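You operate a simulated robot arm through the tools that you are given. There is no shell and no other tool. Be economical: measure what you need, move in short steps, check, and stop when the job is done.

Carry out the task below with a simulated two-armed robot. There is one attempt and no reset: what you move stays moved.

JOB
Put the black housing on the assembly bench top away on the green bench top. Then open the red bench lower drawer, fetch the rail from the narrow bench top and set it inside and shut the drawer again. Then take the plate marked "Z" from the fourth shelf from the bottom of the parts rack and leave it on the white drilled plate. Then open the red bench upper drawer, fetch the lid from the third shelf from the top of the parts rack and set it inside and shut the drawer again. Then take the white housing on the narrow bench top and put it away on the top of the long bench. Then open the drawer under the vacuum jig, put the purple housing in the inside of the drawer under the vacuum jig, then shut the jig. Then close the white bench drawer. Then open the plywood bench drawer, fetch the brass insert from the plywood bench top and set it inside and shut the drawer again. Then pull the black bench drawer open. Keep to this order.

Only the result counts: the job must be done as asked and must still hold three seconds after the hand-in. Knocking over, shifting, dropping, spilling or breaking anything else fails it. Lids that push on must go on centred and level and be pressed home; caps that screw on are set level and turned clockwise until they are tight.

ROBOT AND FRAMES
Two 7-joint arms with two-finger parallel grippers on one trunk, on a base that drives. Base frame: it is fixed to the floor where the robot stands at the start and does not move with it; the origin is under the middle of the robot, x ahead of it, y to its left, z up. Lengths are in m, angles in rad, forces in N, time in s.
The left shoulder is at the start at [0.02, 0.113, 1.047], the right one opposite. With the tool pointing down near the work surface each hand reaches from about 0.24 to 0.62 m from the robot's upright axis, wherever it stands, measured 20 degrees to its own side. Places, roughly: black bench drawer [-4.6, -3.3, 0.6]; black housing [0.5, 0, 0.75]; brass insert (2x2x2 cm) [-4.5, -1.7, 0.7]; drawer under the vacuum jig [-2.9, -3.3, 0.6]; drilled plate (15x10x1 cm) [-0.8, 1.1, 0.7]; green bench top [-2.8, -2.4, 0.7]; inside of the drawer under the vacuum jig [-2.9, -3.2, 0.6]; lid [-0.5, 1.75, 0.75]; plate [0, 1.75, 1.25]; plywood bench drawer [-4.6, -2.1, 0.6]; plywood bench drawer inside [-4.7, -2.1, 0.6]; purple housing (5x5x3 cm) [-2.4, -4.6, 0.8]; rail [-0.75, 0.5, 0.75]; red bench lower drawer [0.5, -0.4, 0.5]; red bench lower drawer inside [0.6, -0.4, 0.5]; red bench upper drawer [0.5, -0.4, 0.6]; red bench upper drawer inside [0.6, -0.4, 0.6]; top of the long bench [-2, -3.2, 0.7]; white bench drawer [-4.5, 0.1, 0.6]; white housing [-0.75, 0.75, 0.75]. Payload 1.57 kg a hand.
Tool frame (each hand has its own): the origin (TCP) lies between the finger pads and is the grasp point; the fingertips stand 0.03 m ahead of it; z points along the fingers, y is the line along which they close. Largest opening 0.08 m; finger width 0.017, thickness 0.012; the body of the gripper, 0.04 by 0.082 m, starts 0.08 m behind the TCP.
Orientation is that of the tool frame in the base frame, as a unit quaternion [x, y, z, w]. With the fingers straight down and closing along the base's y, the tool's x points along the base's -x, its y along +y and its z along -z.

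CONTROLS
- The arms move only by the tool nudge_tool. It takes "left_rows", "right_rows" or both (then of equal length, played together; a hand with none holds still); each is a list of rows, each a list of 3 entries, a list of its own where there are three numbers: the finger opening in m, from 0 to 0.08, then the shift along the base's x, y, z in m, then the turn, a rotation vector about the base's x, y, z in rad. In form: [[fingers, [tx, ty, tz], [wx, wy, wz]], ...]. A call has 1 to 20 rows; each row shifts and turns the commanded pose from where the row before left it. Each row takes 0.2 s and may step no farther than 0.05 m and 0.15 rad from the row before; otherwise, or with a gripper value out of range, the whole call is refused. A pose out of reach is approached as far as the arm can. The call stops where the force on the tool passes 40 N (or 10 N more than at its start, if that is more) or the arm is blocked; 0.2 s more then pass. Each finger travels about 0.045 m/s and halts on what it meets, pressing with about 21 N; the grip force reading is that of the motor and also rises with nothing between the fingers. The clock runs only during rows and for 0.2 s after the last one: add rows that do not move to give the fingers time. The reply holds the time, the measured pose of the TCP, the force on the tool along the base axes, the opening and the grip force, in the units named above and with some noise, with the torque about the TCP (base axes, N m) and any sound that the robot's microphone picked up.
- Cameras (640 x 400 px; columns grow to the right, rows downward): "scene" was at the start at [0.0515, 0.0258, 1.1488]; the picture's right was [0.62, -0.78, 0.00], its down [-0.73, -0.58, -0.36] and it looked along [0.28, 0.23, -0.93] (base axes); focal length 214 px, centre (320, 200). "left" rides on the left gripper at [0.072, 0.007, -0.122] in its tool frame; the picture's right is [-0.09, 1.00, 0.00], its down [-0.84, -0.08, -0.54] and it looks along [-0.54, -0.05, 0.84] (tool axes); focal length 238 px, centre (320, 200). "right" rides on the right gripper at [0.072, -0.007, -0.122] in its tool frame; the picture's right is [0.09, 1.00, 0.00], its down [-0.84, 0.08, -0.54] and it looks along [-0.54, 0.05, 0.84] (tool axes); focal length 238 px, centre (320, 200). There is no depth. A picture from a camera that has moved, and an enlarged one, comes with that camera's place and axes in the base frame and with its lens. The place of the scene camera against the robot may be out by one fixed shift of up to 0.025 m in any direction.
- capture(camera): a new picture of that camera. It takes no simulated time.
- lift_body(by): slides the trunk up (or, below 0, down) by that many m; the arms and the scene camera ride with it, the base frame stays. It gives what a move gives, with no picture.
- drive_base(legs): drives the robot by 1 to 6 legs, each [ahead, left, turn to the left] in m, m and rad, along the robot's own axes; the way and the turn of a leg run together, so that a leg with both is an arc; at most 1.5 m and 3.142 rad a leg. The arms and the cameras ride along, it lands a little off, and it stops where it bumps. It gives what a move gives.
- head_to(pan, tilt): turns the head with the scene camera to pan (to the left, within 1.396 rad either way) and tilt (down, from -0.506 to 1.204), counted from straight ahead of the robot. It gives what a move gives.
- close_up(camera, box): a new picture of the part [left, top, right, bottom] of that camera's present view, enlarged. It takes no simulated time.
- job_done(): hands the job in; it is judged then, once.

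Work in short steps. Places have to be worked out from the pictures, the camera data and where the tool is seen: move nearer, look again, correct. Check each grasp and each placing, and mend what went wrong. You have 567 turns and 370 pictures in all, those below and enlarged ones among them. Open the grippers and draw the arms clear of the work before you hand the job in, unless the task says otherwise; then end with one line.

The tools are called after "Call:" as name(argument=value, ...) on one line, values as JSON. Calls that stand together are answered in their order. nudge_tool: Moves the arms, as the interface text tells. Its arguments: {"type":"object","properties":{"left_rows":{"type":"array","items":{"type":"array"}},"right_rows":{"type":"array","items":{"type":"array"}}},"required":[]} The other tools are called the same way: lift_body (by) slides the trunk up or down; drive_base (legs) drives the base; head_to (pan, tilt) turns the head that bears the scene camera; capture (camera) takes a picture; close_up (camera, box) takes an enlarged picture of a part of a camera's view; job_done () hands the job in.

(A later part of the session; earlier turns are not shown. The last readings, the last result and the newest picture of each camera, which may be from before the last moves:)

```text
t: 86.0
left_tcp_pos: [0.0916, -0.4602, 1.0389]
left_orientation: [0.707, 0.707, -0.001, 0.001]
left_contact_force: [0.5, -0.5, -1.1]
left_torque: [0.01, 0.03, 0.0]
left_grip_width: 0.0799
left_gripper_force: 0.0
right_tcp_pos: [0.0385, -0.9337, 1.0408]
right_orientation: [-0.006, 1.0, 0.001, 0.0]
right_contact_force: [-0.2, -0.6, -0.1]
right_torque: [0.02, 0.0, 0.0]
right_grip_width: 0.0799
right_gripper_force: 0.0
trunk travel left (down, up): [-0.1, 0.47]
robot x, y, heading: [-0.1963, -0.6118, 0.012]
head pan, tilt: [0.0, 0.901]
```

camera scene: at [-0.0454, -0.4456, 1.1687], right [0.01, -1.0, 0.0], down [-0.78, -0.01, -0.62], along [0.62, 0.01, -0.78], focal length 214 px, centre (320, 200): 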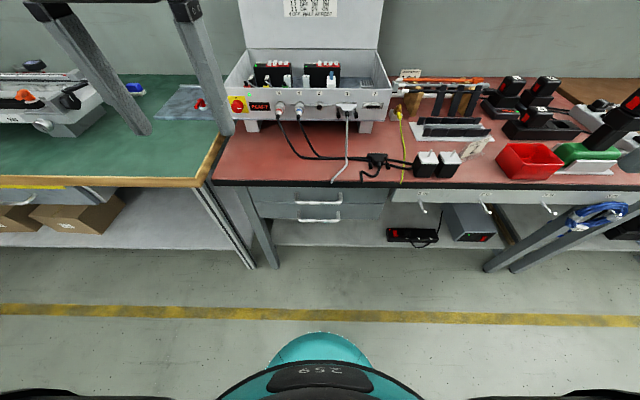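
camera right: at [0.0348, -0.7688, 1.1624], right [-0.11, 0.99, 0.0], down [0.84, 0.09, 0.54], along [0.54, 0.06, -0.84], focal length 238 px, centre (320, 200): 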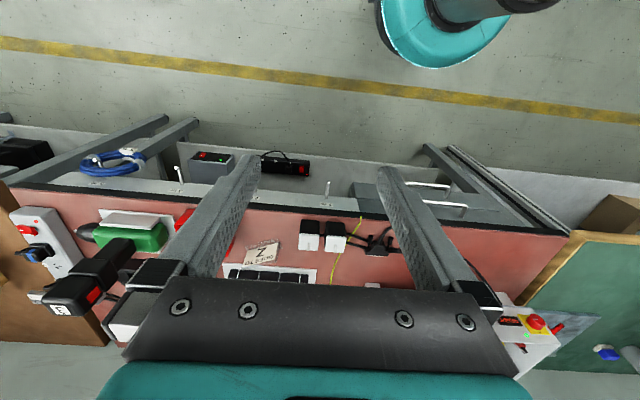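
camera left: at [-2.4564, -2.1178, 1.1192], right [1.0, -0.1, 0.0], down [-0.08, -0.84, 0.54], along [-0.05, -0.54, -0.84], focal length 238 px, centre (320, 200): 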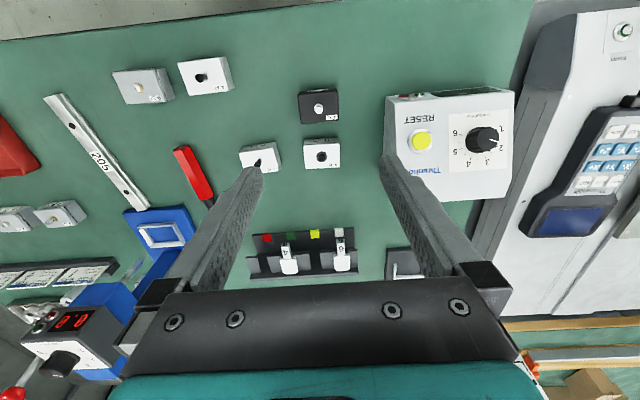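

Yaw succeeded. Now I'll pitch the fingers forward while lowering the hand, staying clear of the bench (edge at x≈0.365).

Call:
nudge_tool(left_rows=[[0.08, [0, 0, -0.03], [0, -0.14, 0]], [0.08, [0, 0, -0.03], [0, -0.14, 0]], [0.08, [0, 0, -0.03], [0, -0.14, 0]], [0.08, [0, 0, -0.03], [0, -0.14, 0]], [0.08, [0, 0, -0.03], [0, -0.14, 0]], [0.08, [0, 0, -0.03], [0, -0.14, 0]], [0.08, [0, 0, -0.03], [0, -0.14, 0]], [0.08, [0, 0, -0.03], [0, -0.14, 0]], [0.08, [0, 0, -0.03], [0, -0.14, 0]], [0.08, [0, 0, -0.03], [0, -0.14, 0]], [0.08, [0, 0, -0.03], [0, -0.14, 0]]])

Call:
capture(camera="left")

Call:
capture(camera="scene")

```text
t: 88.4
left_tcp_pos: [0.2056, -0.4827, 0.7314]
left_orientation: [0.508, 0.508, 0.492, 0.492]
left_contact_force: [-0.4, -0.1, 0.3]
left_torque: [0.0, 0.05, 0.02]
left_grip_width: 0.0802
left_gripper_force: 0.1
left hand out of reach, approached as far as the arm can: row 3, 4, 5, 6, 7
right_tcp_pos: [0.0396, -0.9332, 1.0401]
right_orientation: [-0.005, 1.0, 0.0, 0.0]
right_contact_force: [-0.2, -0.6, -0.4]
right_torque: [0.01, 0.01, -0.03]
right_grip_width: 0.0802
right_gripper_force: 0.0
trunk travel left (down, up): [-0.1, 0.47]
robot x, y, heading: [-0.1955, -0.6066, 0.012]
head pan, tilt: [0.0, 0.901]
```

```text
343 pictures are left
camera left: at [0.0825, -0.4114, 0.7412], right [0.03, -0.09, 1.0], down [-0.54, -0.84, -0.06], along [0.84, -0.54, -0.08], focal length 238 px, centre (320, 200)
```

left: 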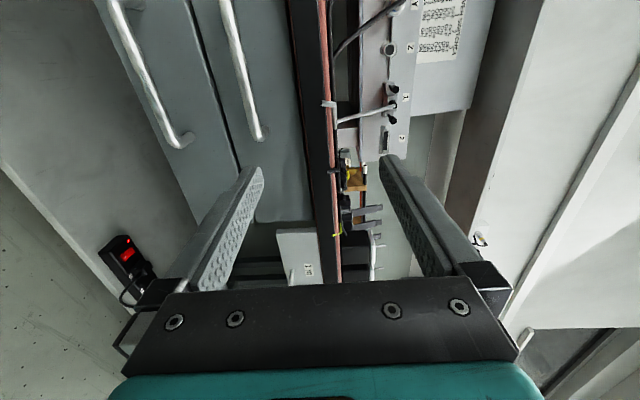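

```text
342 pictures are left
camera scene: at [-0.112, -0.6162, 1.1686], right [0.01, -1.0, 0.0], down [-0.78, -0.01, -0.62], along [0.62, 0.01, -0.78], focal length 214 px, centre (320, 200)
```

scene: 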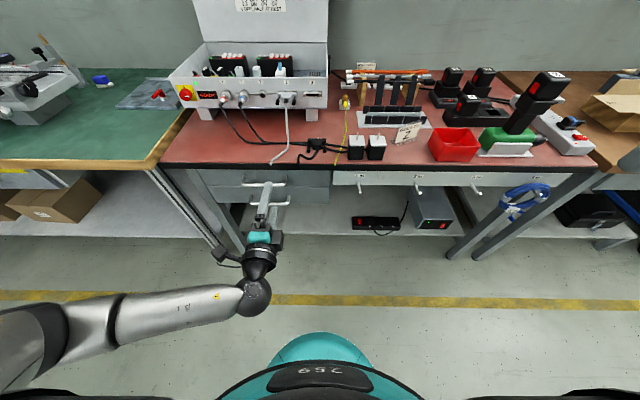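

The forward-pointing pose works. Now I'll lower the hand to about z 0.60 and y -0.44, keeping away from the handles, and look again.

Call:
nudge_tool(left_rows=[[0.08, [0, 0.011, -0.032], [0, 0, 0]], [0.08, [0, 0.011, -0.032], [0, 0, 0]], [0.08, [0, 0.011, -0.032], [0, 0, 0]], [0.08, [0, 0.011, -0.032], [0, -0.03, 0]], [0.08, [0, 0, 0], [0, 0, 0]]])

Call:
capture(camera="left")

```text
t: 89.6
left_tcp_pos: [0.2052, -0.4388, 0.6042]
left_orientation: [0.5, 0.501, 0.499, 0.5]
left_contact_force: [-0.7, -0.1, -0.6]
left_torque: [-0.03, 0.01, 0.01]
left_grip_width: 0.0803
left_gripper_force: 0.1
right_tcp_pos: [0.0397, -0.9322, 1.0394]
right_orientation: [-0.005, 1.0, 0.0, 0.0]
right_contact_force: [0.2, 0.2, 0.8]
right_torque: [0.01, 0.02, -0.02]
right_grip_width: 0.0799
right_gripper_force: 0.0
trunk travel left (down, up): [-0.1, 0.47]
robot x, y, heading: [-0.1939, -0.6085, 0.011]
head pan, tilt: [0.0, 0.901]
```

```text
341 pictures are left
camera left: at [0.0839, -0.3673, 0.6094], right [0.0, -0.09, 1.0], down [-0.54, -0.84, -0.08], along [0.84, -0.54, -0.05], focal length 238 px, centre (320, 200)
```

left: 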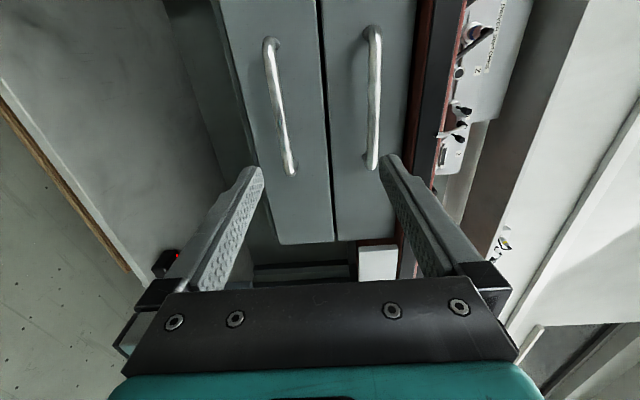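

The lower bar is near x 0.348, z 0.561, y from -0.36 to -0.49. I'll line up and advance so the bar sits between the fingers.

Call:
nudge_tool(left_rows=[[0.08, [0, 0.012, -0.043], [0, 0, 0]], [0.08, [0.04, 0, 0], [0, 0, 0]], [0.08, [0.04, 0, 0], [0, 0, 0]], [0.08, [0.02, 0, 0], [0, 0, 0]], [0.08, [0, 0, 0], [0, 0, 0]]])

Call:
capture(camera="left")

```text
t: 90.8
left_tcp_pos: [0.3047, -0.4273, 0.5607]
left_orientation: [0.5, 0.501, 0.499, 0.5]
left_contact_force: [-0.8, -0.7, -0.6]
left_torque: [0.04, 0.0, -0.01]
left_grip_width: 0.0799
left_gripper_force: 0.1
right_tcp_pos: [0.0383, -0.9333, 1.0404]
right_orientation: [-0.006, 1.0, -0.001, 0.0]
right_contact_force: [0.1, 0.1, -0.5]
right_torque: [-0.02, 0.0, 0.0]
right_grip_width: 0.0799
right_gripper_force: 0.1
trunk travel left (down, up): [-0.1, 0.47]
robot x, y, heading: [-0.194, -0.6129, 0.015]
head pan, tilt: [0.0, 0.901]
```

```text
340 pictures are left
camera left: at [0.1828, -0.3554, 0.5671], right [0.0, -0.09, 1.0], down [-0.54, -0.84, -0.08], along [0.84, -0.54, -0.05], focal length 238 px, centre (320, 200)
```

left: 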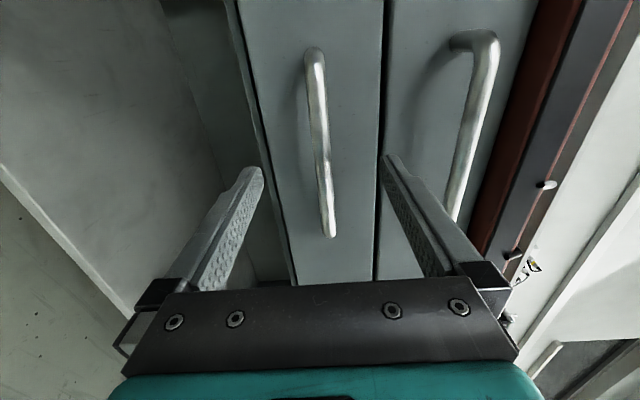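

The bar is centred between the fingers. I'll advance 2.5 cm more and close on it.

Call:
nudge_tool(left_rows=[[0.08, [0.015, 0, 0], [0, 0, 0]], [0.08, [0.01, 0, 0], [0, 0, 0]], [0.0, [0, 0, 0], [0, 0, 0]], [0.0, [0, 0, 0], [0, 0, 0]], [0.0, [0, 0, 0], [0, 0, 0]], [0.0, [0, 0, 0], [0, 0, 0]], [0.0, [0, 0, 0], [0, 0, 0]]])

Call:
capture(camera="left")

```text
t: 92.4
left_tcp_pos: [0.3204, -0.4274, 0.5632]
left_orientation: [0.5, 0.5, 0.5, 0.5]
left_contact_force: [0.3, 0.0, 1.6]
left_torque: [0.03, -0.02, 0.12]
left_grip_width: 0.0119
left_gripper_force: 22.5
left hand out of reach, approached as far as the arm can: row 2
right_tcp_pos: [0.0395, -0.9322, 1.0408]
right_orientation: [-0.006, 1.0, 0.0, 0.0]
right_contact_force: [0.5, 0.4, 0.8]
right_torque: [0.02, 0.02, 0.03]
right_grip_width: 0.0802
right_gripper_force: 0.0
trunk travel left (down, up): [-0.1, 0.47]
robot x, y, heading: [-0.1947, -0.6079, 0.012]
head pan, tilt: [0.0, 0.901]
```

```text
339 pictures are left
camera left: at [0.1981, -0.3555, 0.5696], right [0.0, -0.09, 1.0], down [-0.54, -0.84, -0.08], along [0.84, -0.54, -0.05], focal length 238 px, centre (320, 200)
```

left: 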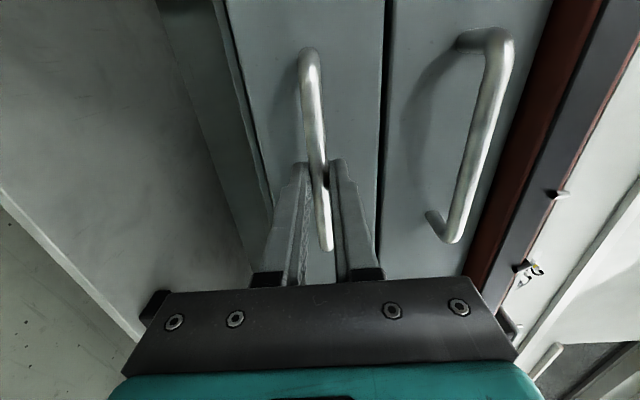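

The bar is gripped (1.2 cm). The arm has little retract range in this pose, so I'll pull the drawer by backing the base, a small amount first.

Call:
drive_base(legs=[[-0.06, 0, 0]])

Call:
capture(camera="scene")

```text
t: 93.3
left_tcp_pos: [0.2586, -0.4279, 0.5645]
left_orientation: [0.499, 0.501, 0.5, 0.5]
left_contact_force: [-1.9, 2.2, 3.5]
left_torque: [0.0, -0.01, -0.66]
left_grip_width: 0.0115
left_gripper_force: 29.2
right_tcp_pos: [-0.0218, -0.9344, 1.0401]
right_orientation: [-0.006, 1.0, -0.001, 0.001]
right_contact_force: [0.0, 0.7, -0.1]
right_torque: [0.03, 0.02, -0.01]
right_grip_width: 0.0799
right_gripper_force: 0.0
trunk travel left (down, up): [-0.1, 0.47]
robot x, y, heading: [-0.2531, -0.6118, 0.018]
head pan, tilt: [0.0, 0.901]
```

```text
338 pictures are left
camera scene: at [-0.1727, -0.6168, 1.1687], right [0.01, -1.0, 0.0], down [-0.78, -0.01, -0.62], along [0.62, 0.01, -0.78], focal length 214 px, centre (320, 200)
```

scene: 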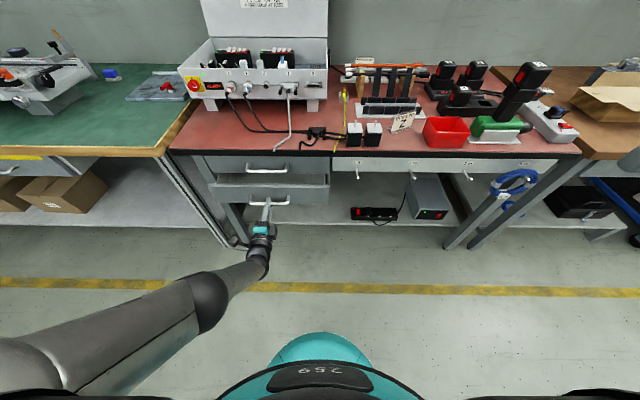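

The drawer follows. Space behind the base is limited by the bin table, so I'll now use the arm itself to pull a further 10 cm.

Call:
nudge_tool(left_rows=[[0.0, [-0.02, 0, 0], [0, 0, 0]], [0.0, [-0.02, 0, 0], [0, 0, 0]], [0.0, [-0.02, 0, 0], [0, 0, 0]], [0.0, [-0.02, 0, 0], [0, 0, 0]], [0.0, [-0.02, 0, 0], [0, 0, 0]]])

Call:
head_to(pan=-1.39, tilt=0.9)

Call:
capture(camera="scene")

```text
t: 94.5
left_tcp_pos: [0.1585, -0.4277, 0.5633]
left_orientation: [0.499, 0.5, 0.501, 0.5]
left_contact_force: [-0.7, -1.1, 9.3]
left_torque: [-0.04, -0.11, 0.14]
left_grip_width: 0.0112
left_gripper_force: 29.2
right_tcp_pos: [-0.0212, -0.9345, 1.0402]
right_orientation: [-0.006, 1.0, 0.001, 0.0]
right_contact_force: [0.1, -0.3, 0.1]
right_torque: [-0.02, 0.01, 0.0]
right_grip_width: 0.0799
right_gripper_force: 0.1
trunk travel left (down, up): [-0.1, 0.47]
robot x, y, heading: [-0.2546, -0.6117, 0.016]
head pan, tilt: [0.0, 0.901]
```

```text
t: 96.1
left_tcp_pos: [0.1598, -0.4273, 0.5626]
left_orientation: [0.499, 0.5, 0.5, 0.5]
left_contact_force: [-0.2, -2.9, 14.4]
left_torque: [0.02, -0.2, -0.29]
left_grip_width: 0.0116
left_gripper_force: 28.9
right_tcp_pos: [-0.0208, -0.9336, 1.0408]
right_orientation: [-0.006, 1.0, 0.001, 0.0]
right_contact_force: [0.5, -0.1, 0.3]
right_torque: [-0.01, 0.03, 0.03]
right_grip_width: 0.0799
right_gripper_force: 0.1
trunk travel left (down, up): [-0.1, 0.47]
robot x, y, heading: [-0.2582, -0.6072, 0.014]
head pan, tilt: [-1.389, 0.901]
```

```text
337 pictures are left
camera scene: at [-0.234, -0.6924, 1.1687], right [-0.98, -0.19, 0.0], down [-0.15, 0.77, -0.62], along [0.12, -0.61, -0.78], focal length 214 px, centre (320, 200)
```

scene: 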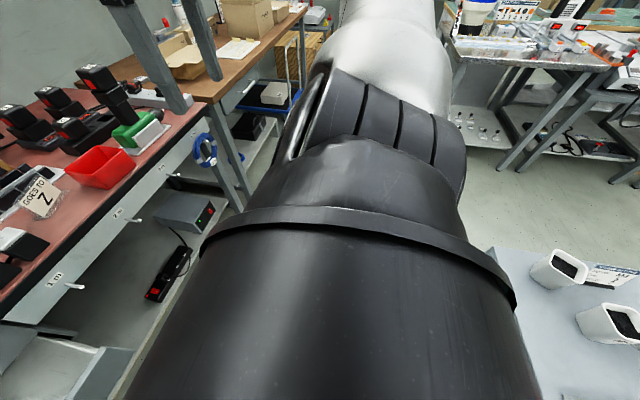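

The drawer is out about 16 cm. For a deeper pull I'll regrasp with fingers pointing down, now that the handle stands clear of the bench. First release and back off.

Call:
nudge_tool(left_rows=[[0.08, [0, 0, 0], [0, 0, 0]], [0.08, [0, 0, 0], [0, 0, 0]], [0.08, [0, 0, 0], [0, 0, 0]], [0.08, [0, 0, 0], [0, 0, 0]], [0.08, [0, 0, 0], [0, 0, 0]], [0.08, [-0.015, 0, 0], [0, 0, 0]]])

Call:
drive_base(legs=[[-0.02, 0, 0]])

Call:
capture(camera="left")

```text
t: 97.5
left_tcp_pos: [0.1438, -0.4271, 0.5632]
left_orientation: [0.5, 0.501, 0.501, 0.499]
left_contact_force: [0.4, -0.4, 0.6]
left_torque: [0.02, 0.03, 0.02]
left_grip_width: 0.0799
left_gripper_force: 0.1
right_tcp_pos: [-0.0206, -0.933, 1.0399]
right_orientation: [-0.007, 1.0, 0.001, 0.0]
right_contact_force: [1.3, 0.4, 0.1]
right_torque: [0.02, 0.02, 0.01]
right_grip_width: 0.08
right_gripper_force: 0.1
trunk travel left (down, up): [-0.1, 0.47]
robot x, y, heading: [-0.2568, -0.6113, 0.014]
head pan, tilt: [-1.389, 0.901]
```

```text
t: 98.3
left_tcp_pos: [0.1236, -0.4264, 0.5626]
left_orientation: [0.499, 0.501, 0.5, 0.5]
left_contact_force: [-0.2, 0.2, 0.0]
left_torque: [-0.03, 0.02, -0.02]
left_grip_width: 0.08
left_gripper_force: 0.1
right_tcp_pos: [-0.0408, -0.9338, 1.0415]
right_orientation: [-0.007, 1.0, 0.0, 0.0]
right_contact_force: [0.9, 0.1, -0.1]
right_torque: [-0.01, 0.03, 0.02]
right_grip_width: 0.0799
right_gripper_force: 0.0
trunk travel left (down, up): [-0.1, 0.47]
robot x, y, heading: [-0.2757, -0.6076, 0.012]
head pan, tilt: [-1.389, 0.901]
```

```text
336 pictures are left
camera left: at [0.0016, -0.3551, 0.5688], right [0.0, -0.09, 1.0], down [-0.54, -0.84, -0.08], along [0.84, -0.54, -0.05], focal length 238 px, centre (320, 200)
```

left: 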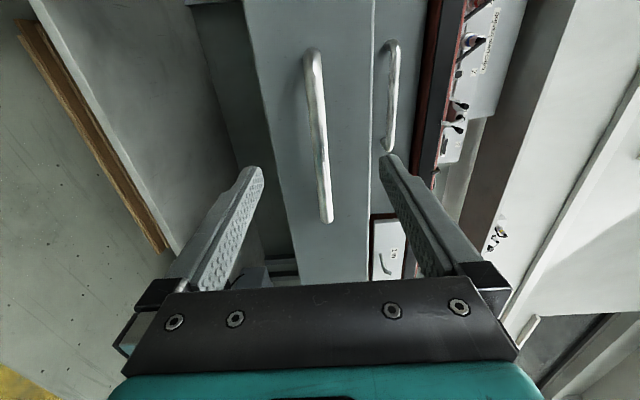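

The fingers are clear of the bar (bar x≈0.18). I'll raise the hand and pitch it back to point straight down.

Call:
nudge_tool(left_rows=[[0.08, [0, 0, 0.05], [0, 0, 0]], [0.08, [0, 0, 0.05], [0, 0, 0]], [0.08, [0, 0, 0.05], [0, 0, 0]], [0.08, [0, 0, 0.02], [0, 0.143, 0]], [0.08, [0, 0, 0.02], [0, 0.143, 0]], [0.08, [0, 0, 0.02], [0, 0.143, 0]], [0.08, [0, 0, 0.02], [0, 0.143, 0]], [0.08, [0, 0, 0.02], [0, 0.143, 0]], [0.08, [0, 0, 0], [0, 0.143, 0]], [0.08, [0, 0, 0], [0, 0.143, 0]], [0.08, [0, 0, 0], [0, 0.143, 0]], [0.08, [0, 0, 0], [0, 0.143, 0]], [0.08, [0, 0, 0], [0, 0.143, 0]], [0.08, [0, 0, 0], [0, 0.142, 0]], [0.08, [0, 0, 0], [0, 0, 0]]])

Call:
capture(camera="left")

```text
t: 101.5
left_tcp_pos: [0.1242, -0.4282, 0.8132]
left_orientation: [0.707, 0.708, 0.0, -0.002]
left_contact_force: [0.0, -0.6, 0.1]
left_torque: [-0.01, -0.01, 0.0]
left_grip_width: 0.0801
left_gripper_force: 0.0
right_tcp_pos: [-0.0406, -0.9337, 1.041]
right_orientation: [-0.007, 1.0, 0.0, 0.0]
right_contact_force: [-0.4, 0.1, 1.5]
right_torque: [0.0, 0.0, -0.03]
right_grip_width: 0.0801
right_gripper_force: 0.0
trunk travel left (down, up): [-0.1, 0.47]
robot x, y, heading: [-0.2748, -0.6092, 0.013]
head pan, tilt: [-1.389, 0.901]
```

```text
335 pictures are left
camera left: at [0.1311, -0.3553, 0.9343], right [1.0, -0.09, 0.0], down [-0.08, -0.84, 0.54], along [-0.05, -0.54, -0.84], focal length 238 px, centre (320, 200)
```

left: 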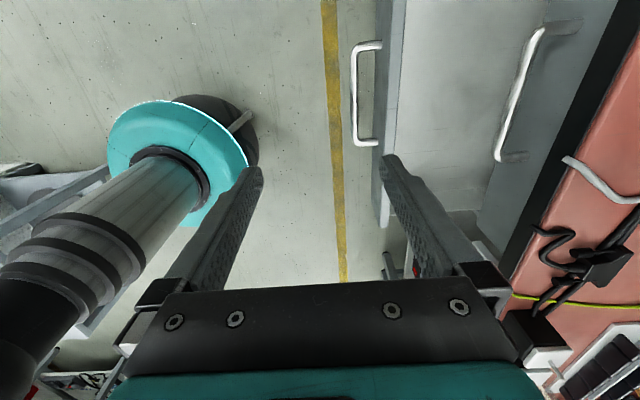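

The bar appears at x≈0.18 with a ~3.3 cm gap to the drawer front. I'll narrow the fingers to 3 cm, move over the bar and check before going down.

Call:
nudge_tool(left_rows=[[0.03, [0.028, 0.003, -0.04], [0, 0, 0]], [0.03, [0.027, 0, -0.04], [0, 0, 0]], [0.03, [0, 0, -0.04], [0, 0, 0]], [0.03, [0, 0, -0.04], [0, 0, 0]], [0.03, [0, 0, 0], [0, 0, 0]], [0.03, [0, 0, 0], [0, 0, 0]]])

Call:
capture(camera="left")

```text
t: 102.9
left_tcp_pos: [0.1787, -0.4237, 0.6536]
left_orientation: [0.707, 0.707, 0.0, -0.001]
left_contact_force: [-1.0, -0.8, 0.6]
left_torque: [-0.02, 0.0, -0.02]
left_grip_width: 0.0299
left_gripper_force: 0.1
right_tcp_pos: [-0.0405, -0.9338, 1.0415]
right_orientation: [-0.006, 1.0, -0.001, 0.0]
right_contact_force: [0.4, 0.1, -1.2]
right_torque: [0.01, -0.02, 0.01]
right_grip_width: 0.0799
right_gripper_force: 0.2
trunk travel left (down, up): [-0.1, 0.47]
robot x, y, heading: [-0.2745, -0.6107, 0.016]
head pan, tilt: [-1.389, 0.901]
```

```text
334 pictures are left
camera left: at [0.1857, -0.3525, 0.7752], right [1.0, -0.09, 0.0], down [-0.08, -0.84, 0.54], along [-0.05, -0.54, -0.84], focal length 238 px, centre (320, 200)
```

left: 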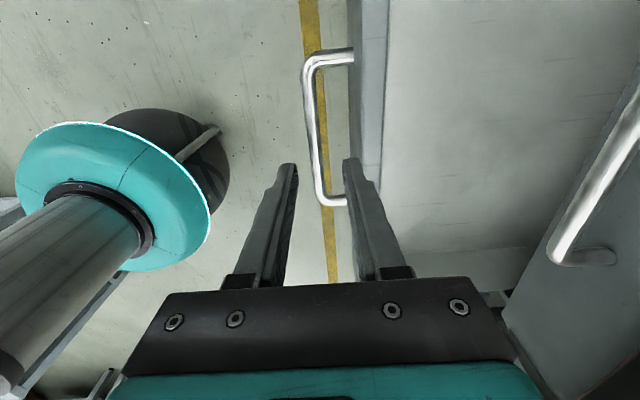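

The bar is at x≈0.175 and the front at ≈0.205; I'll shift 6 mm toward the robot and go down around the bar.

Call:
nudge_tool(left_rows=[[0.03, [-0.006, 0, -0.02], [0, 0, 0]], [0.03, [0, 0, -0.02], [0, 0, 0]], [0.03, [0, 0, -0.02], [0, 0, 0]], [0.03, [0, 0, 0], [0, 0, 0]]])

Call:
capture(camera="left")

```text
t: 103.9
left_tcp_pos: [0.172, -0.4246, 0.5921]
left_orientation: [0.707, 0.707, -0.001, -0.002]
left_contact_force: [0.4, -0.1, -0.4]
left_torque: [-0.02, 0.01, 0.03]
left_grip_width: 0.0299
left_gripper_force: 0.0
right_tcp_pos: [-0.0418, -0.9338, 1.0403]
right_orientation: [-0.007, 1.0, 0.0, -0.001]
right_contact_force: [0.5, -0.5, -0.1]
right_torque: [-0.02, -0.04, 0.01]
right_grip_width: 0.08
right_gripper_force: 0.1
trunk travel left (down, up): [-0.1, 0.47]
robot x, y, heading: [-0.2748, -0.6083, 0.013]
head pan, tilt: [-1.389, 0.901]
```

```text
333 pictures are left
camera left: at [0.1792, -0.3537, 0.7138], right [1.0, -0.09, 0.0], down [-0.08, -0.84, 0.54], along [-0.05, -0.54, -0.84], focal length 238 px, centre (320, 200)
```

left: 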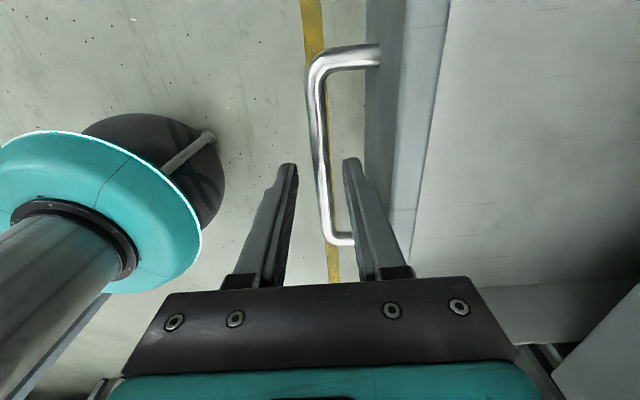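

Both fingers straddle the bar. I'll go down another 2.8 cm, close, and pull 10 cm.

Call:
nudge_tool(left_rows=[[0.03, [0, 0, -0.015], [0, 0, 0]], [0.03, [0, 0, -0.013], [0, 0, 0]], [0.0, [0, 0, 0], [0, 0, 0]], [0.0, [0, 0, 0], [0, 0, 0]], [0.0, [0, 0, 0], [0, 0, 0]], [0.0, [-0.02, 0, 0], [0, 0, 0]], [0.0, [-0.02, 0, 0], [0, 0, 0]], [0.0, [-0.02, 0, 0], [0, 0, 0]], [0.0, [-0.02, 0, 0], [0, 0, 0]], [0.0, [-0.02, 0, 0], [0, 0, 0]]])

Call:
head_to(pan=0.2, tilt=1.0)

Call:
capture(camera="scene")

```text
t: 106.1
left_tcp_pos: [0.0716, -0.4243, 0.5645]
left_orientation: [0.707, 0.707, 0.0, 0.0]
left_contact_force: [-2.0, 2.8, 14.2]
left_torque: [-0.3, -0.02, 0.13]
left_grip_width: 0.0116
left_gripper_force: 29.0
right_tcp_pos: [-0.0415, -0.9333, 1.0405]
right_orientation: [-0.007, 1.0, 0.0, 0.0]
right_contact_force: [-1.0, 0.3, -0.5]
right_torque: [0.04, 0.03, 0.0]
right_grip_width: 0.08
right_gripper_force: 0.0
trunk travel left (down, up): [-0.1, 0.47]
robot x, y, heading: [-0.2715, -0.6088, 0.014]
head pan, tilt: [-1.389, 0.901]
```

```text
t: 107.7
left_tcp_pos: [0.0726, -0.4231, 0.5657]
left_orientation: [0.707, 0.707, 0.001, 0.0]
left_contact_force: [0.9, 5.0, 23.4]
left_torque: [-0.03, 0.01, 0.27]
left_grip_width: 0.0118
left_gripper_force: 29.0
right_tcp_pos: [-0.0424, -0.9334, 1.0417]
right_orientation: [-0.006, 1.0, -0.001, 0.0]
right_contact_force: [0.2, 0.4, 0.8]
right_torque: [-0.01, 0.03, 0.0]
right_grip_width: 0.08
right_gripper_force: 0.1
trunk travel left (down, up): [-0.1, 0.47]
robot x, y, heading: [-0.2733, -0.6049, 0.011]
head pan, tilt: [0.201, 1.0]
```

```text
332 pictures are left
camera scene: at [-0.2008, -0.6036, 1.1616], right [0.21, -0.98, 0.0], down [-0.82, -0.18, -0.54], along [0.53, 0.11, -0.84], focal length 214 px, centre (320, 200)
```

scene: 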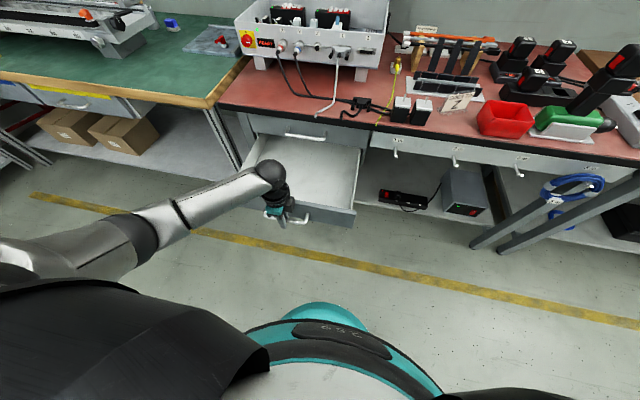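

The drawer is now open about 27 cm and empty. I'll release, lift the hand clear and tuck it.

Call:
nudge_tool(left_rows=[[0.03, [0, 0, 0], [0, 0, 0]], [0.03, [0, 0, 0], [0, 0, 0]], [0.03, [0, 0, 0.04], [0, 0, 0]], [0.03, [0, 0, 0.05], [0, 0, 0]], [0.06, [0, 0, 0.05], [0, 0, 0]], [0.08, [0, 0, 0.05], [0, 0, 0]], [0.08, [0, 0, 0.05], [0, 0, 0]], [0.08, [0, 0, 0.05], [0, 0, 0]], [0.08, [0, 0, 0.05], [0, 0, 0]], [0.08, [0, 0, 0.05], [0, 0, 0]], [0.08, [0, 0, 0.05], [0, 0, 0]], [0.08, [0, 0, 0.03], [0, 0, 0]]])

Call:
head_to(pan=1.39, tilt=0.7)

Call:
capture(camera="scene")

Call:
capture(camera="left")

```text
t: 110.3
left_tcp_pos: [0.0713, -0.4251, 1.0339]
left_orientation: [0.707, 0.707, 0.0, -0.002]
left_contact_force: [1.1, 1.0, 0.1]
left_torque: [-0.02, 0.0, 0.02]
left_grip_width: 0.0798
left_gripper_force: 0.1
right_tcp_pos: [-0.0408, -0.9339, 1.0401]
right_orientation: [-0.006, 1.0, 0.0, 0.0]
right_contact_force: [0.0, -0.4, 0.5]
right_torque: [0.01, 0.0, 0.02]
right_grip_width: 0.0804
right_gripper_force: 0.1
trunk travel left (down, up): [-0.1, 0.47]
robot x, y, heading: [-0.2749, -0.6101, 0.019]
head pan, tilt: [0.201, 1.0]
```

```text
t: 111.7
left_tcp_pos: [0.0706, -0.4248, 1.035]
left_orientation: [0.707, 0.707, 0.0, -0.001]
left_contact_force: [0.1, 0.0, 0.6]
left_torque: [0.01, -0.03, -0.01]
left_grip_width: 0.0802
left_gripper_force: 0.1
right_tcp_pos: [-0.0416, -0.9344, 1.0402]
right_orientation: [-0.007, 1.0, 0.0, 0.001]
right_contact_force: [0.0, 0.1, 0.1]
right_torque: [0.0, 0.04, 0.0]
right_grip_width: 0.0798
right_gripper_force: 0.1
trunk travel left (down, up): [-0.1, 0.47]
robot x, y, heading: [-0.2735, -0.6095, 0.013]
head pan, tilt: [1.389, 0.7]
```

```text
331 pictures are left
camera scene: at [-0.2536, -0.5344, 1.1848], right [0.99, -0.17, 0.0], down [-0.11, -0.64, -0.76], along [0.13, 0.75, -0.64], focal length 214 px, centre (320, 200)
```

scene: 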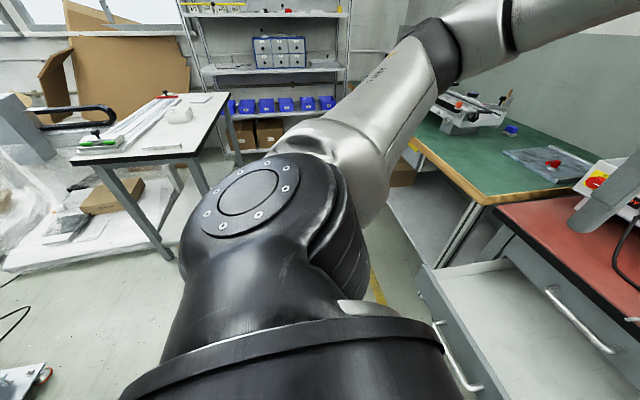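

```text
330 pictures are left
camera left: at [0.0779, -0.3535, 1.1554], right [1.0, -0.09, 0.0], down [-0.08, -0.84, 0.54], along [-0.05, -0.54, -0.84], focal length 238 px, centre (320, 200)
```

left: 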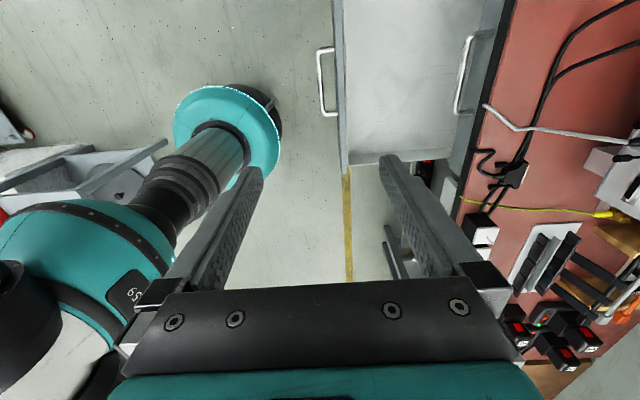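

The narrow bench spans about x -1.1…-0.65, y 0.37…1.35; the rail looks like the small white bar near its end at about (-0.8, 0.46). I'll strafe past the open drawer, turn to face -x and move alongside the bench.

Call:
drive_base(legs=[[0, 0.65, 0], [0.03, 0, 1.57], [0, 0, 1.56], [0.0, -0.55, 0]])

Call:
head_to(pan=0.0, tilt=0.9)

Call:
capture(camera="scene")

Call:
capture(camera="left")

```text
t: 125.8
left_tcp_pos: [-0.6235, 0.4339, 1.0347]
left_orientation: [0.708, -0.706, 0.002, 0.0]
left_contact_force: [-0.4, 0.4, -0.2]
left_torque: [0.01, 0.0, 0.03]
left_grip_width: 0.0802
left_gripper_force: 0.2
right_tcp_pos: [-0.5137, 0.943, 1.0411]
right_orientation: [1.0, 0.008, 0.0, 0.0]
right_contact_force: [0.3, -0.6, 0.7]
right_torque: [0.02, 0.03, -0.01]
right_grip_width: 0.0801
right_gripper_force: 0.0
trunk travel left (down, up): [-0.1, 0.47]
robot x, y, heading: [-0.2784, 0.6228, -3.125]
head pan, tilt: [1.389, 0.7]
```

```text
t: 127.3
left_tcp_pos: [-0.6232, 0.4343, 1.0348]
left_orientation: [0.709, -0.705, 0.002, 0.001]
left_contact_force: [0.0, 0.2, -0.4]
left_torque: [0.0, 0.01, 0.01]
left_grip_width: 0.0799
left_gripper_force: 0.1
right_tcp_pos: [-0.512, 0.9441, 1.0407]
right_orientation: [1.0, 0.008, 0.0, -0.001]
right_contact_force: [-0.7, -0.1, -0.4]
right_torque: [-0.01, -0.03, -0.01]
right_grip_width: 0.0801
right_gripper_force: 0.1
trunk travel left (down, up): [-0.1, 0.47]
robot x, y, heading: [-0.2753, 0.6181, -3.129]
head pan, tilt: [0.0, 0.901]
```

```text
329 pictures are left
camera scene: at [-0.3652, 0.6091, 1.1686], right [-0.02, 1.0, 0.0], down [0.78, 0.01, -0.62], along [-0.62, -0.01, -0.78], focal length 214 px, centre (320, 200)
```

scene: 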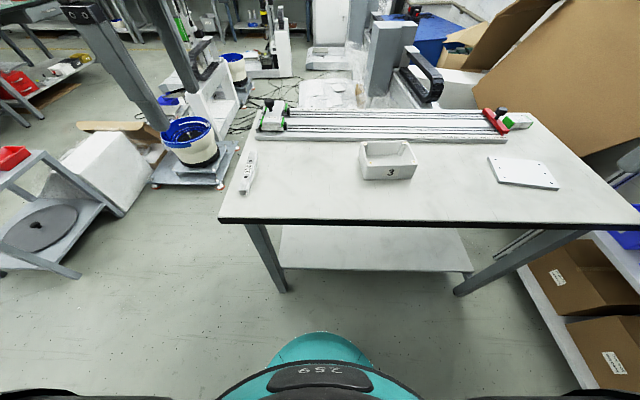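

```text
328 pictures are left
camera left: at [-0.63, 0.3623, 1.1556], right [-1.0, 0.09, 0.0], down [0.07, 0.84, 0.54], along [0.05, 0.54, -0.84], focal length 238 px, centre (320, 200)
```

left: 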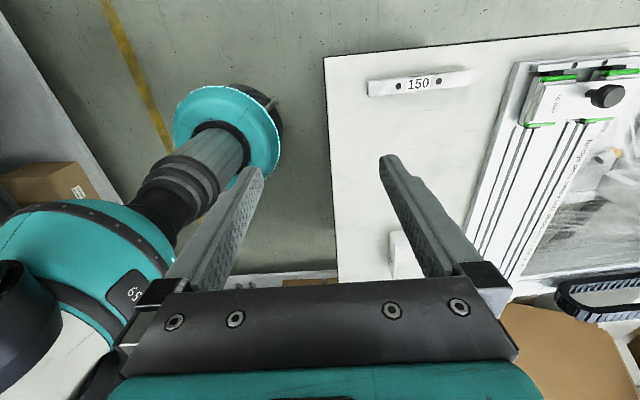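

The "150" rail lies along x, centred about (-0.771, 0.42), 15 cm long. I'll yaw the left hand back by +90° to close across it and move above it.

Call:
nudge_tool(left_rows=[[0.08, [-0.013, -0.001, -0.015], [0, 0, 0.143]], [0.08, [-0.013, -0.001, -0.015], [0, 0, 0.143]], [0.08, [-0.013, -0.001, -0.015], [0, 0, 0.143]], [0.08, [-0.013, -0.001, -0.015], [0, 0, 0.143]], [0.08, [-0.013, -0.001, -0.015], [0, 0, 0.143]], [0.08, [-0.013, -0.001, -0.015], [0, 0, 0.143]], [0.08, [-0.014, -0.001, -0.015], [0, 0, 0.143]], [0.08, [-0.014, -0.001, -0.015], [0, 0, 0.143]], [0.08, [-0.014, -0.002, -0.015], [0, 0, 0.143]], [0.08, [-0.014, -0.002, -0.015], [0, 0, 0.143]], [0.08, [-0.014, -0.002, -0.015], [0, 0, 0.143]], [0.08, [0, 0, 0], [0, 0, 0]]])

Call:
capture(camera="left")

```text
t: 129.9
left_tcp_pos: [-0.7712, 0.4185, 0.8692]
left_orientation: [1.0, 0.003, 0.001, 0.0]
left_contact_force: [0.1, 0.6, 0.8]
left_torque: [0.01, 0.01, -0.01]
left_grip_width: 0.0802
left_gripper_force: 0.1
right_tcp_pos: [-0.5132, 0.9432, 1.0413]
right_orientation: [1.0, 0.008, 0.0, 0.0]
right_contact_force: [-0.6, 0.8, 0.2]
right_torque: [0.02, 0.04, -0.02]
right_grip_width: 0.0801
right_gripper_force: 0.1
trunk travel left (down, up): [-0.1, 0.47]
robot x, y, heading: [-0.2784, 0.6175, -3.124]
head pan, tilt: [0.0, 0.901]
```

```text
327 pictures are left
camera left: at [-0.6997, 0.4125, 0.9907], right [-0.08, -1.0, 0.0], down [-0.84, 0.07, 0.54], along [-0.54, 0.05, -0.84], focal length 238 px, centre (320, 200)
```

left: 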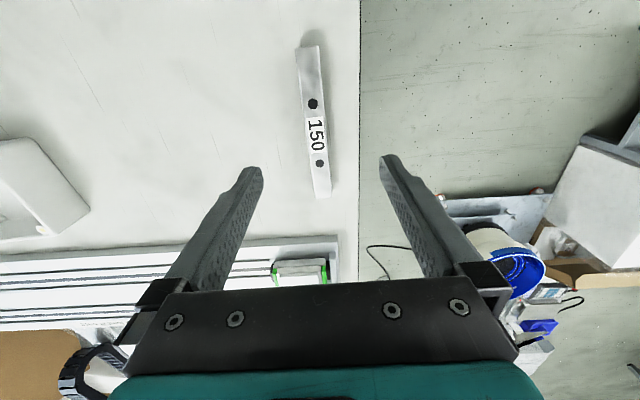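

The rail is aligned with x, centre (-0.772, 0.4225). I'll descend to z 0.80 and check.

Call:
nudge_tool(left_rows=[[0.06, [0, 0.004, -0.035], [0, 0, 0]], [0.06, [0, 0, -0.034], [0, 0, 0]], [0.06, [0, 0, 0], [0, 0, 0]]])

Call:
capture(camera="left")

```text
t: 130.7
left_tcp_pos: [-0.7703, 0.4241, 0.7999]
left_orientation: [1.0, 0.003, 0.0, -0.001]
left_contact_force: [-0.4, -0.2, 0.9]
left_torque: [-0.01, 0.01, 0.01]
left_grip_width: 0.06
left_gripper_force: 0.2
right_tcp_pos: [-0.5135, 0.9426, 1.0406]
right_orientation: [1.0, 0.008, 0.0, -0.001]
right_contact_force: [-0.4, 0.4, 0.6]
right_torque: [0.01, -0.01, 0.01]
right_grip_width: 0.0801
right_gripper_force: 0.1
trunk travel left (down, up): [-0.1, 0.47]
robot x, y, heading: [-0.2757, 0.6198, -3.121]
head pan, tilt: [0.0, 0.901]
```

```text
326 pictures are left
camera left: at [-0.6989, 0.4174, 0.9211], right [-0.09, -1.0, 0.0], down [-0.84, 0.07, 0.54], along [-0.54, 0.05, -0.84], focal length 238 px, centre (320, 200)
```

left: 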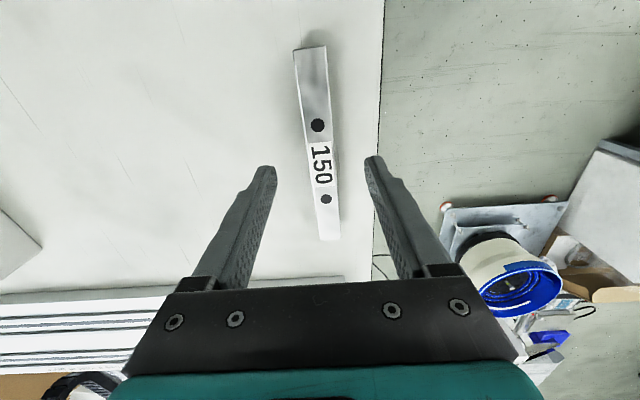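

Centred. I'll lower in small steps to just above the bench.

Call:
nudge_tool(left_rows=[[0.06, [0, 0, -0.015], [0, 0, 0]], [0.06, [0, 0, -0.01], [0, 0, 0]], [0.06, [0, 0, -0.003], [0, 0, 0]], [0.06, [0, 0, 0], [0, 0, 0]]])

```text
t: 131.7
left_tcp_pos: [-0.7723, 0.4246, 0.7732]
left_orientation: [1.0, 0.003, 0.001, -0.001]
left_contact_force: [-0.3, -0.3, -1.0]
left_torque: [0.0, 0.02, 0.0]
left_grip_width: 0.0597
left_gripper_force: 0.0
right_tcp_pos: [-0.5128, 0.943, 1.0411]
right_orientation: [1.0, 0.007, 0.0, 0.0]
right_contact_force: [-0.2, -0.3, 0.3]
right_torque: [0.02, 0.0, 0.01]
right_grip_width: 0.08
right_gripper_force: 0.0
trunk travel left (down, up): [-0.1, 0.47]
robot x, y, heading: [-0.2792, 0.6222, -3.124]
head pan, tilt: [0.0, 0.901]
```

Call:
nudge_tool(left_rows=[[0.06, [0, 0, -0.003], [0, 0, 0]], [0.01, [0, 0, 0], [0, 0, 0]], [0.01, [0, 0, 0], [0, 0, 0]], [0.01, [0, 0, 0], [0, 0, 0]], [0.01, [0, 0, 0], [0, 0, 0]]])

Call:
capture(camera="left")

```text
t: 132.9
left_tcp_pos: [-0.7708, 0.4238, 0.7708]
left_orientation: [1.0, 0.003, 0.0, -0.001]
left_contact_force: [-1.4, -2.6, 6.8]
left_torque: [-0.17, -0.08, 0.15]
left_grip_width: 0.0198
left_gripper_force: 21.0
right_tcp_pos: [-0.5125, 0.9444, 1.0406]
right_orientation: [1.0, 0.008, 0.001, 0.0]
right_contact_force: [-0.1, -0.2, -0.1]
right_torque: [-0.02, 0.01, 0.03]
right_grip_width: 0.0801
right_gripper_force: 0.1
trunk travel left (down, up): [-0.1, 0.47]
robot x, y, heading: [-0.2787, 0.6206, -3.126]
head pan, tilt: [0.0, 0.901]
```

```text
325 pictures are left
camera left: at [-0.6992, 0.4174, 0.8914], right [-0.09, -1.0, 0.0], down [-0.84, 0.07, 0.54], along [-0.54, 0.05, -0.84], focal length 238 px, centre (320, 200)
```

left: 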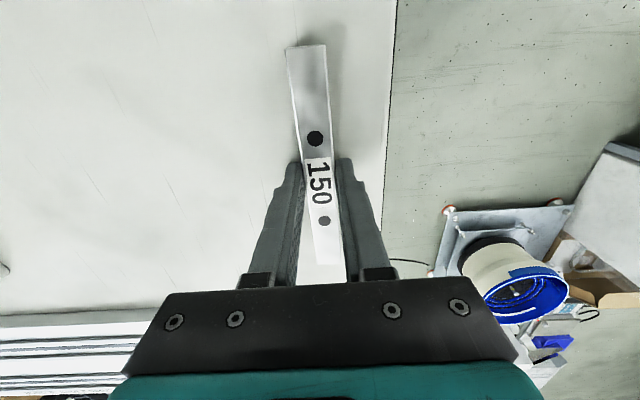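

The rail is gripped (2 cm wide). I'll lift it, draw it in, and drive back to the open drawer.

Call:
nudge_tool(left_rows=[[0.01, [0, 0, 0.03], [0, 0, 0]], [0.01, [0, 0, 0.05], [0, 0, 0]], [0.01, [0, 0, 0.05], [0, 0, 0]], [0.01, [0.03, 0, 0.035], [0, 0, 0]], [0.01, [0.03, 0, 0.035], [0, 0, 0]], [0.01, [0.03, 0, 0.03], [0, 0, 0]], [0.01, [0.02, 0, 0.02], [0, 0, 0]]])

Call:
drive_base(legs=[[0, 0.6, 0], [0, 0, -1.57], [0, 0, -1.585], [0, -0.62, 0]])

Call:
capture(camera="scene")

Call:
capture(camera="left")

```text
t: 134.5
left_tcp_pos: [-0.6606, 0.4249, 1.0207]
left_orientation: [1.0, 0.003, 0.001, 0.0]
left_contact_force: [0.5, -0.2, -3.2]
left_torque: [-0.04, 0.0, -0.02]
left_grip_width: 0.0194
left_gripper_force: 21.2
right_tcp_pos: [-0.5125, 0.9429, 1.0413]
right_orientation: [1.0, 0.009, 0.0, 0.0]
right_contact_force: [-0.8, -0.3, 0.0]
right_torque: [0.0, 0.02, -0.02]
right_grip_width: 0.0804
right_gripper_force: 0.1
trunk travel left (down, up): [-0.1, 0.47]
robot x, y, heading: [-0.2787, 0.618, -3.127]
head pan, tilt: [0.0, 0.901]
```

```text
t: 148.7
left_tcp_pos: [0.1242, -0.4181, 1.0202]
left_orientation: [0.003, 1.0, -0.001, -0.001]
left_contact_force: [0.4, -0.2, -4.1]
left_torque: [-0.01, 0.03, -0.02]
left_grip_width: 0.0197
left_gripper_force: 21.1
right_tcp_pos: [-0.029, -0.9334, 1.0407]
right_orientation: [-0.002, 1.0, -0.001, 0.0]
right_contact_force: [0.4, -0.7, 0.3]
right_torque: [-0.01, 0.01, 0.0]
right_grip_width: 0.08
right_gripper_force: 0.0
trunk travel left (down, up): [-0.1, 0.47]
robot x, y, heading: [-0.2635, -0.6098, 0.009]
head pan, tilt: [0.0, 0.901]
```

```text
324 pictures are left
camera scene: at [-0.1785, -0.6157, 1.1686], right [0.01, -1.0, 0.0], down [-0.78, 0.0, -0.62], along [0.62, 0.0, -0.78], focal length 214 px, centre (320, 200)
```

scene: 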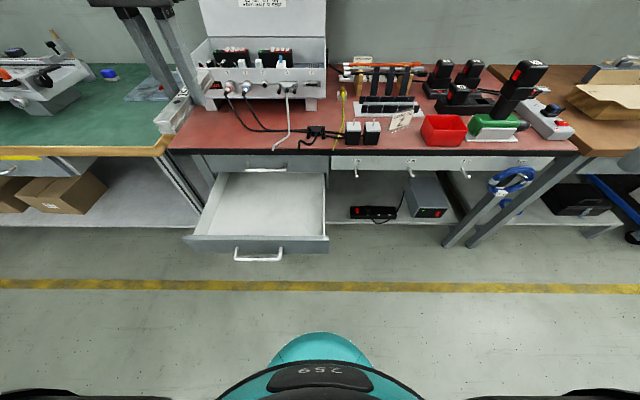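

```text
323 pictures are left
camera left: at [0.0526, -0.4107, 1.1412], right [0.1, 1.0, 0.0], down [0.84, -0.08, 0.54], along [0.54, -0.05, -0.84], focal length 238 px, centre (320, 200)
```

left: 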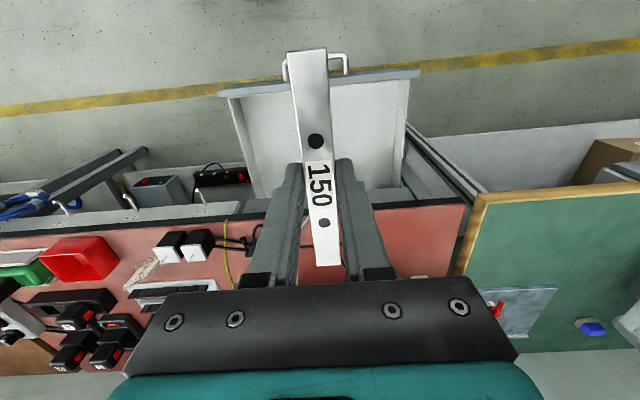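

The open drawer's interior spans roughly y -0.29…-0.63, x 0.13…0.36. I'll move the rail over (0.215, -0.44) and descend to look.

Call:
nudge_tool(left_rows=[[0.01, [0.03, -0.008, -0.03], [0, 0, 0]], [0.01, [0.03, -0.008, -0.03], [0, 0, 0]], [0.01, [0.03, -0.007, -0.03], [0, 0, 0]], [0.01, [0, 0, -0.05], [0, 0, 0]], [0.01, [0, 0, -0.05], [0, 0, 0]], [0.01, [0, 0, -0.05], [0, 0, 0]], [0.01, [0, 0, -0.05], [0, 0, 0]], [0.01, [0, 0, -0.05], [0, 0, 0]], [0.01, [0, 0, 0], [0, 0, 0]]])

Call:
capture(camera="scene")

Call:
capture(camera="left")

```text
t: 150.7
left_tcp_pos: [0.2156, -0.4396, 0.6803]
left_orientation: [0.004, 1.0, 0.0, -0.001]
left_contact_force: [0.3, -0.1, -2.8]
left_torque: [0.0, 0.0, 0.0]
left_grip_width: 0.0197
left_gripper_force: 20.8
right_tcp_pos: [-0.0296, -0.9339, 1.0398]
right_orientation: [-0.003, 1.0, -0.001, 0.0]
right_contact_force: [0.2, 0.6, -0.3]
right_torque: [0.0, 0.03, 0.0]
right_grip_width: 0.08
right_gripper_force: 0.1
trunk travel left (down, up): [-0.1, 0.47]
robot x, y, heading: [-0.2617, -0.6107, 0.005]
head pan, tilt: [0.0, 0.901]
```

```text
322 pictures are left
camera scene: at [-0.1784, -0.6155, 1.1686], right [0.01, -1.0, 0.0], down [-0.78, 0.0, -0.62], along [0.62, 0.0, -0.78], focal length 214 px, centre (320, 200)
```

scene: 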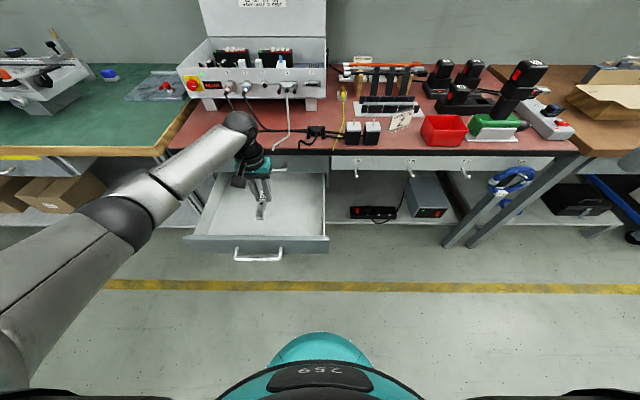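

```text
321 pictures are left
camera left: at [0.144, -0.4327, 0.8021], right [0.1, 1.0, 0.0], down [0.84, -0.08, 0.54], along [0.54, -0.05, -0.84], focal length 238 px, centre (320, 200)
```

left: 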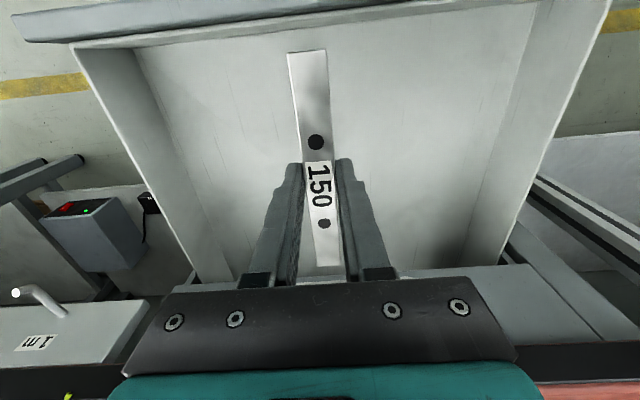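

The rail is well inside the drawer outline. I'll descend and feel for the drawer floor.

Call:
nudge_tool(left_rows=[[0.01, [0, 0, -0.04], [0, 0, 0]], [0.01, [0, 0, -0.03], [0, 0, 0]], [0.01, [0, 0, -0.02], [0, 0, 0]], [0.01, [0, 0, 0], [0, 0, 0]]])

Call:
nudge_tool(left_rows=[[0.01, [0, 0, -0.006], [0, 0, 0]], [0.01, [0, 0, -0.006], [0, 0, 0]], [0.01, [0, 0, -0.006], [0, 0, 0]], [0.01, [0, 0, 0], [0, 0, 0]]])

```text
t: 151.7
left_tcp_pos: [0.2151, -0.4402, 0.5903]
left_orientation: [0.004, 1.0, 0.0, -0.001]
left_contact_force: [0.7, 0.0, -3.2]
left_torque: [-0.01, 0.04, 0.02]
left_grip_width: 0.0198
left_gripper_force: 20.7
right_tcp_pos: [-0.0289, -0.933, 1.0419]
right_orientation: [-0.002, 1.0, 0.0, 0.0]
right_contact_force: [0.6, 0.5, -0.7]
right_torque: [-0.04, 0.02, -0.02]
right_grip_width: 0.0801
right_gripper_force: 0.0
trunk travel left (down, up): [-0.1, 0.47]
robot x, y, heading: [-0.2597, -0.6128, 0.007]
head pan, tilt: [0.0, 0.901]
```

```text
t: 152.7
left_tcp_pos: [0.2134, -0.4421, 0.572]
left_orientation: [0.003, 1.0, -0.001, -0.001]
left_contact_force: [0.0, 0.8, -3.0]
left_torque: [0.02, 0.01, 0.0]
left_grip_width: 0.0199
left_gripper_force: 21.1
right_tcp_pos: [-0.0292, -0.9334, 1.0411]
right_orientation: [-0.002, 1.0, -0.002, 0.0]
right_contact_force: [0.5, -0.1, -0.1]
right_torque: [0.02, -0.03, 0.02]
right_grip_width: 0.0798
right_gripper_force: 0.2
trunk travel left (down, up): [-0.1, 0.47]
robot x, y, heading: [-0.2602, -0.6098, 0.004]
head pan, tilt: [0.0, 0.901]
```

Still free at 0.572; stepping on down.

Call:
nudge_tool(left_rows=[[0.01, [0, 0, -0.004], [0, 0, 0]], [0.01, [0, 0, -0.004], [0, 0, 0]], [0.01, [0, 0, -0.004], [0, 0, 0]], [0.01, [0, 0, 0], [0, 0, 0]]])

Call:
capture(camera="left")

```text
t: 153.7
left_tcp_pos: [0.2139, -0.441, 0.5601]
left_orientation: [0.004, 1.0, -0.001, -0.001]
left_contact_force: [0.4, -0.5, -3.6]
left_torque: [0.0, 0.03, -0.02]
left_grip_width: 0.0194
left_gripper_force: 21.0
right_tcp_pos: [-0.0305, -0.9332, 1.0401]
right_orientation: [-0.003, 1.0, -0.001, 0.0]
right_contact_force: [-0.7, 0.5, 0.6]
right_torque: [0.0, 0.01, -0.01]
right_grip_width: 0.0802
right_gripper_force: 0.0
trunk travel left (down, up): [-0.1, 0.47]
robot x, y, heading: [-0.2628, -0.6077, 0.01]
head pan, tilt: [0.0, 0.901]
```

```text
320 pictures are left
camera left: at [0.1425, -0.4334, 0.6819], right [0.1, 1.0, 0.0], down [0.84, -0.08, 0.54], along [0.54, -0.05, -0.84], focal length 238 px, centre (320, 200)
```

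left: 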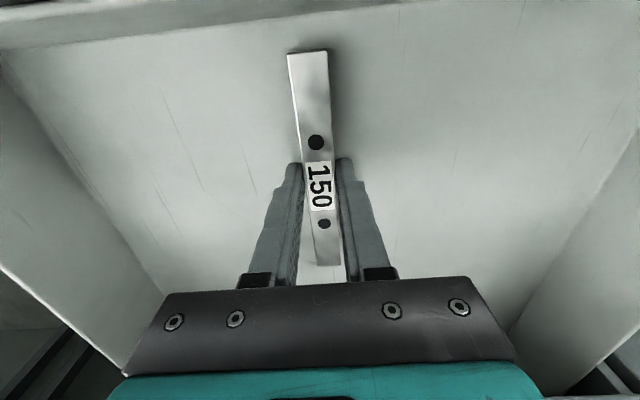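

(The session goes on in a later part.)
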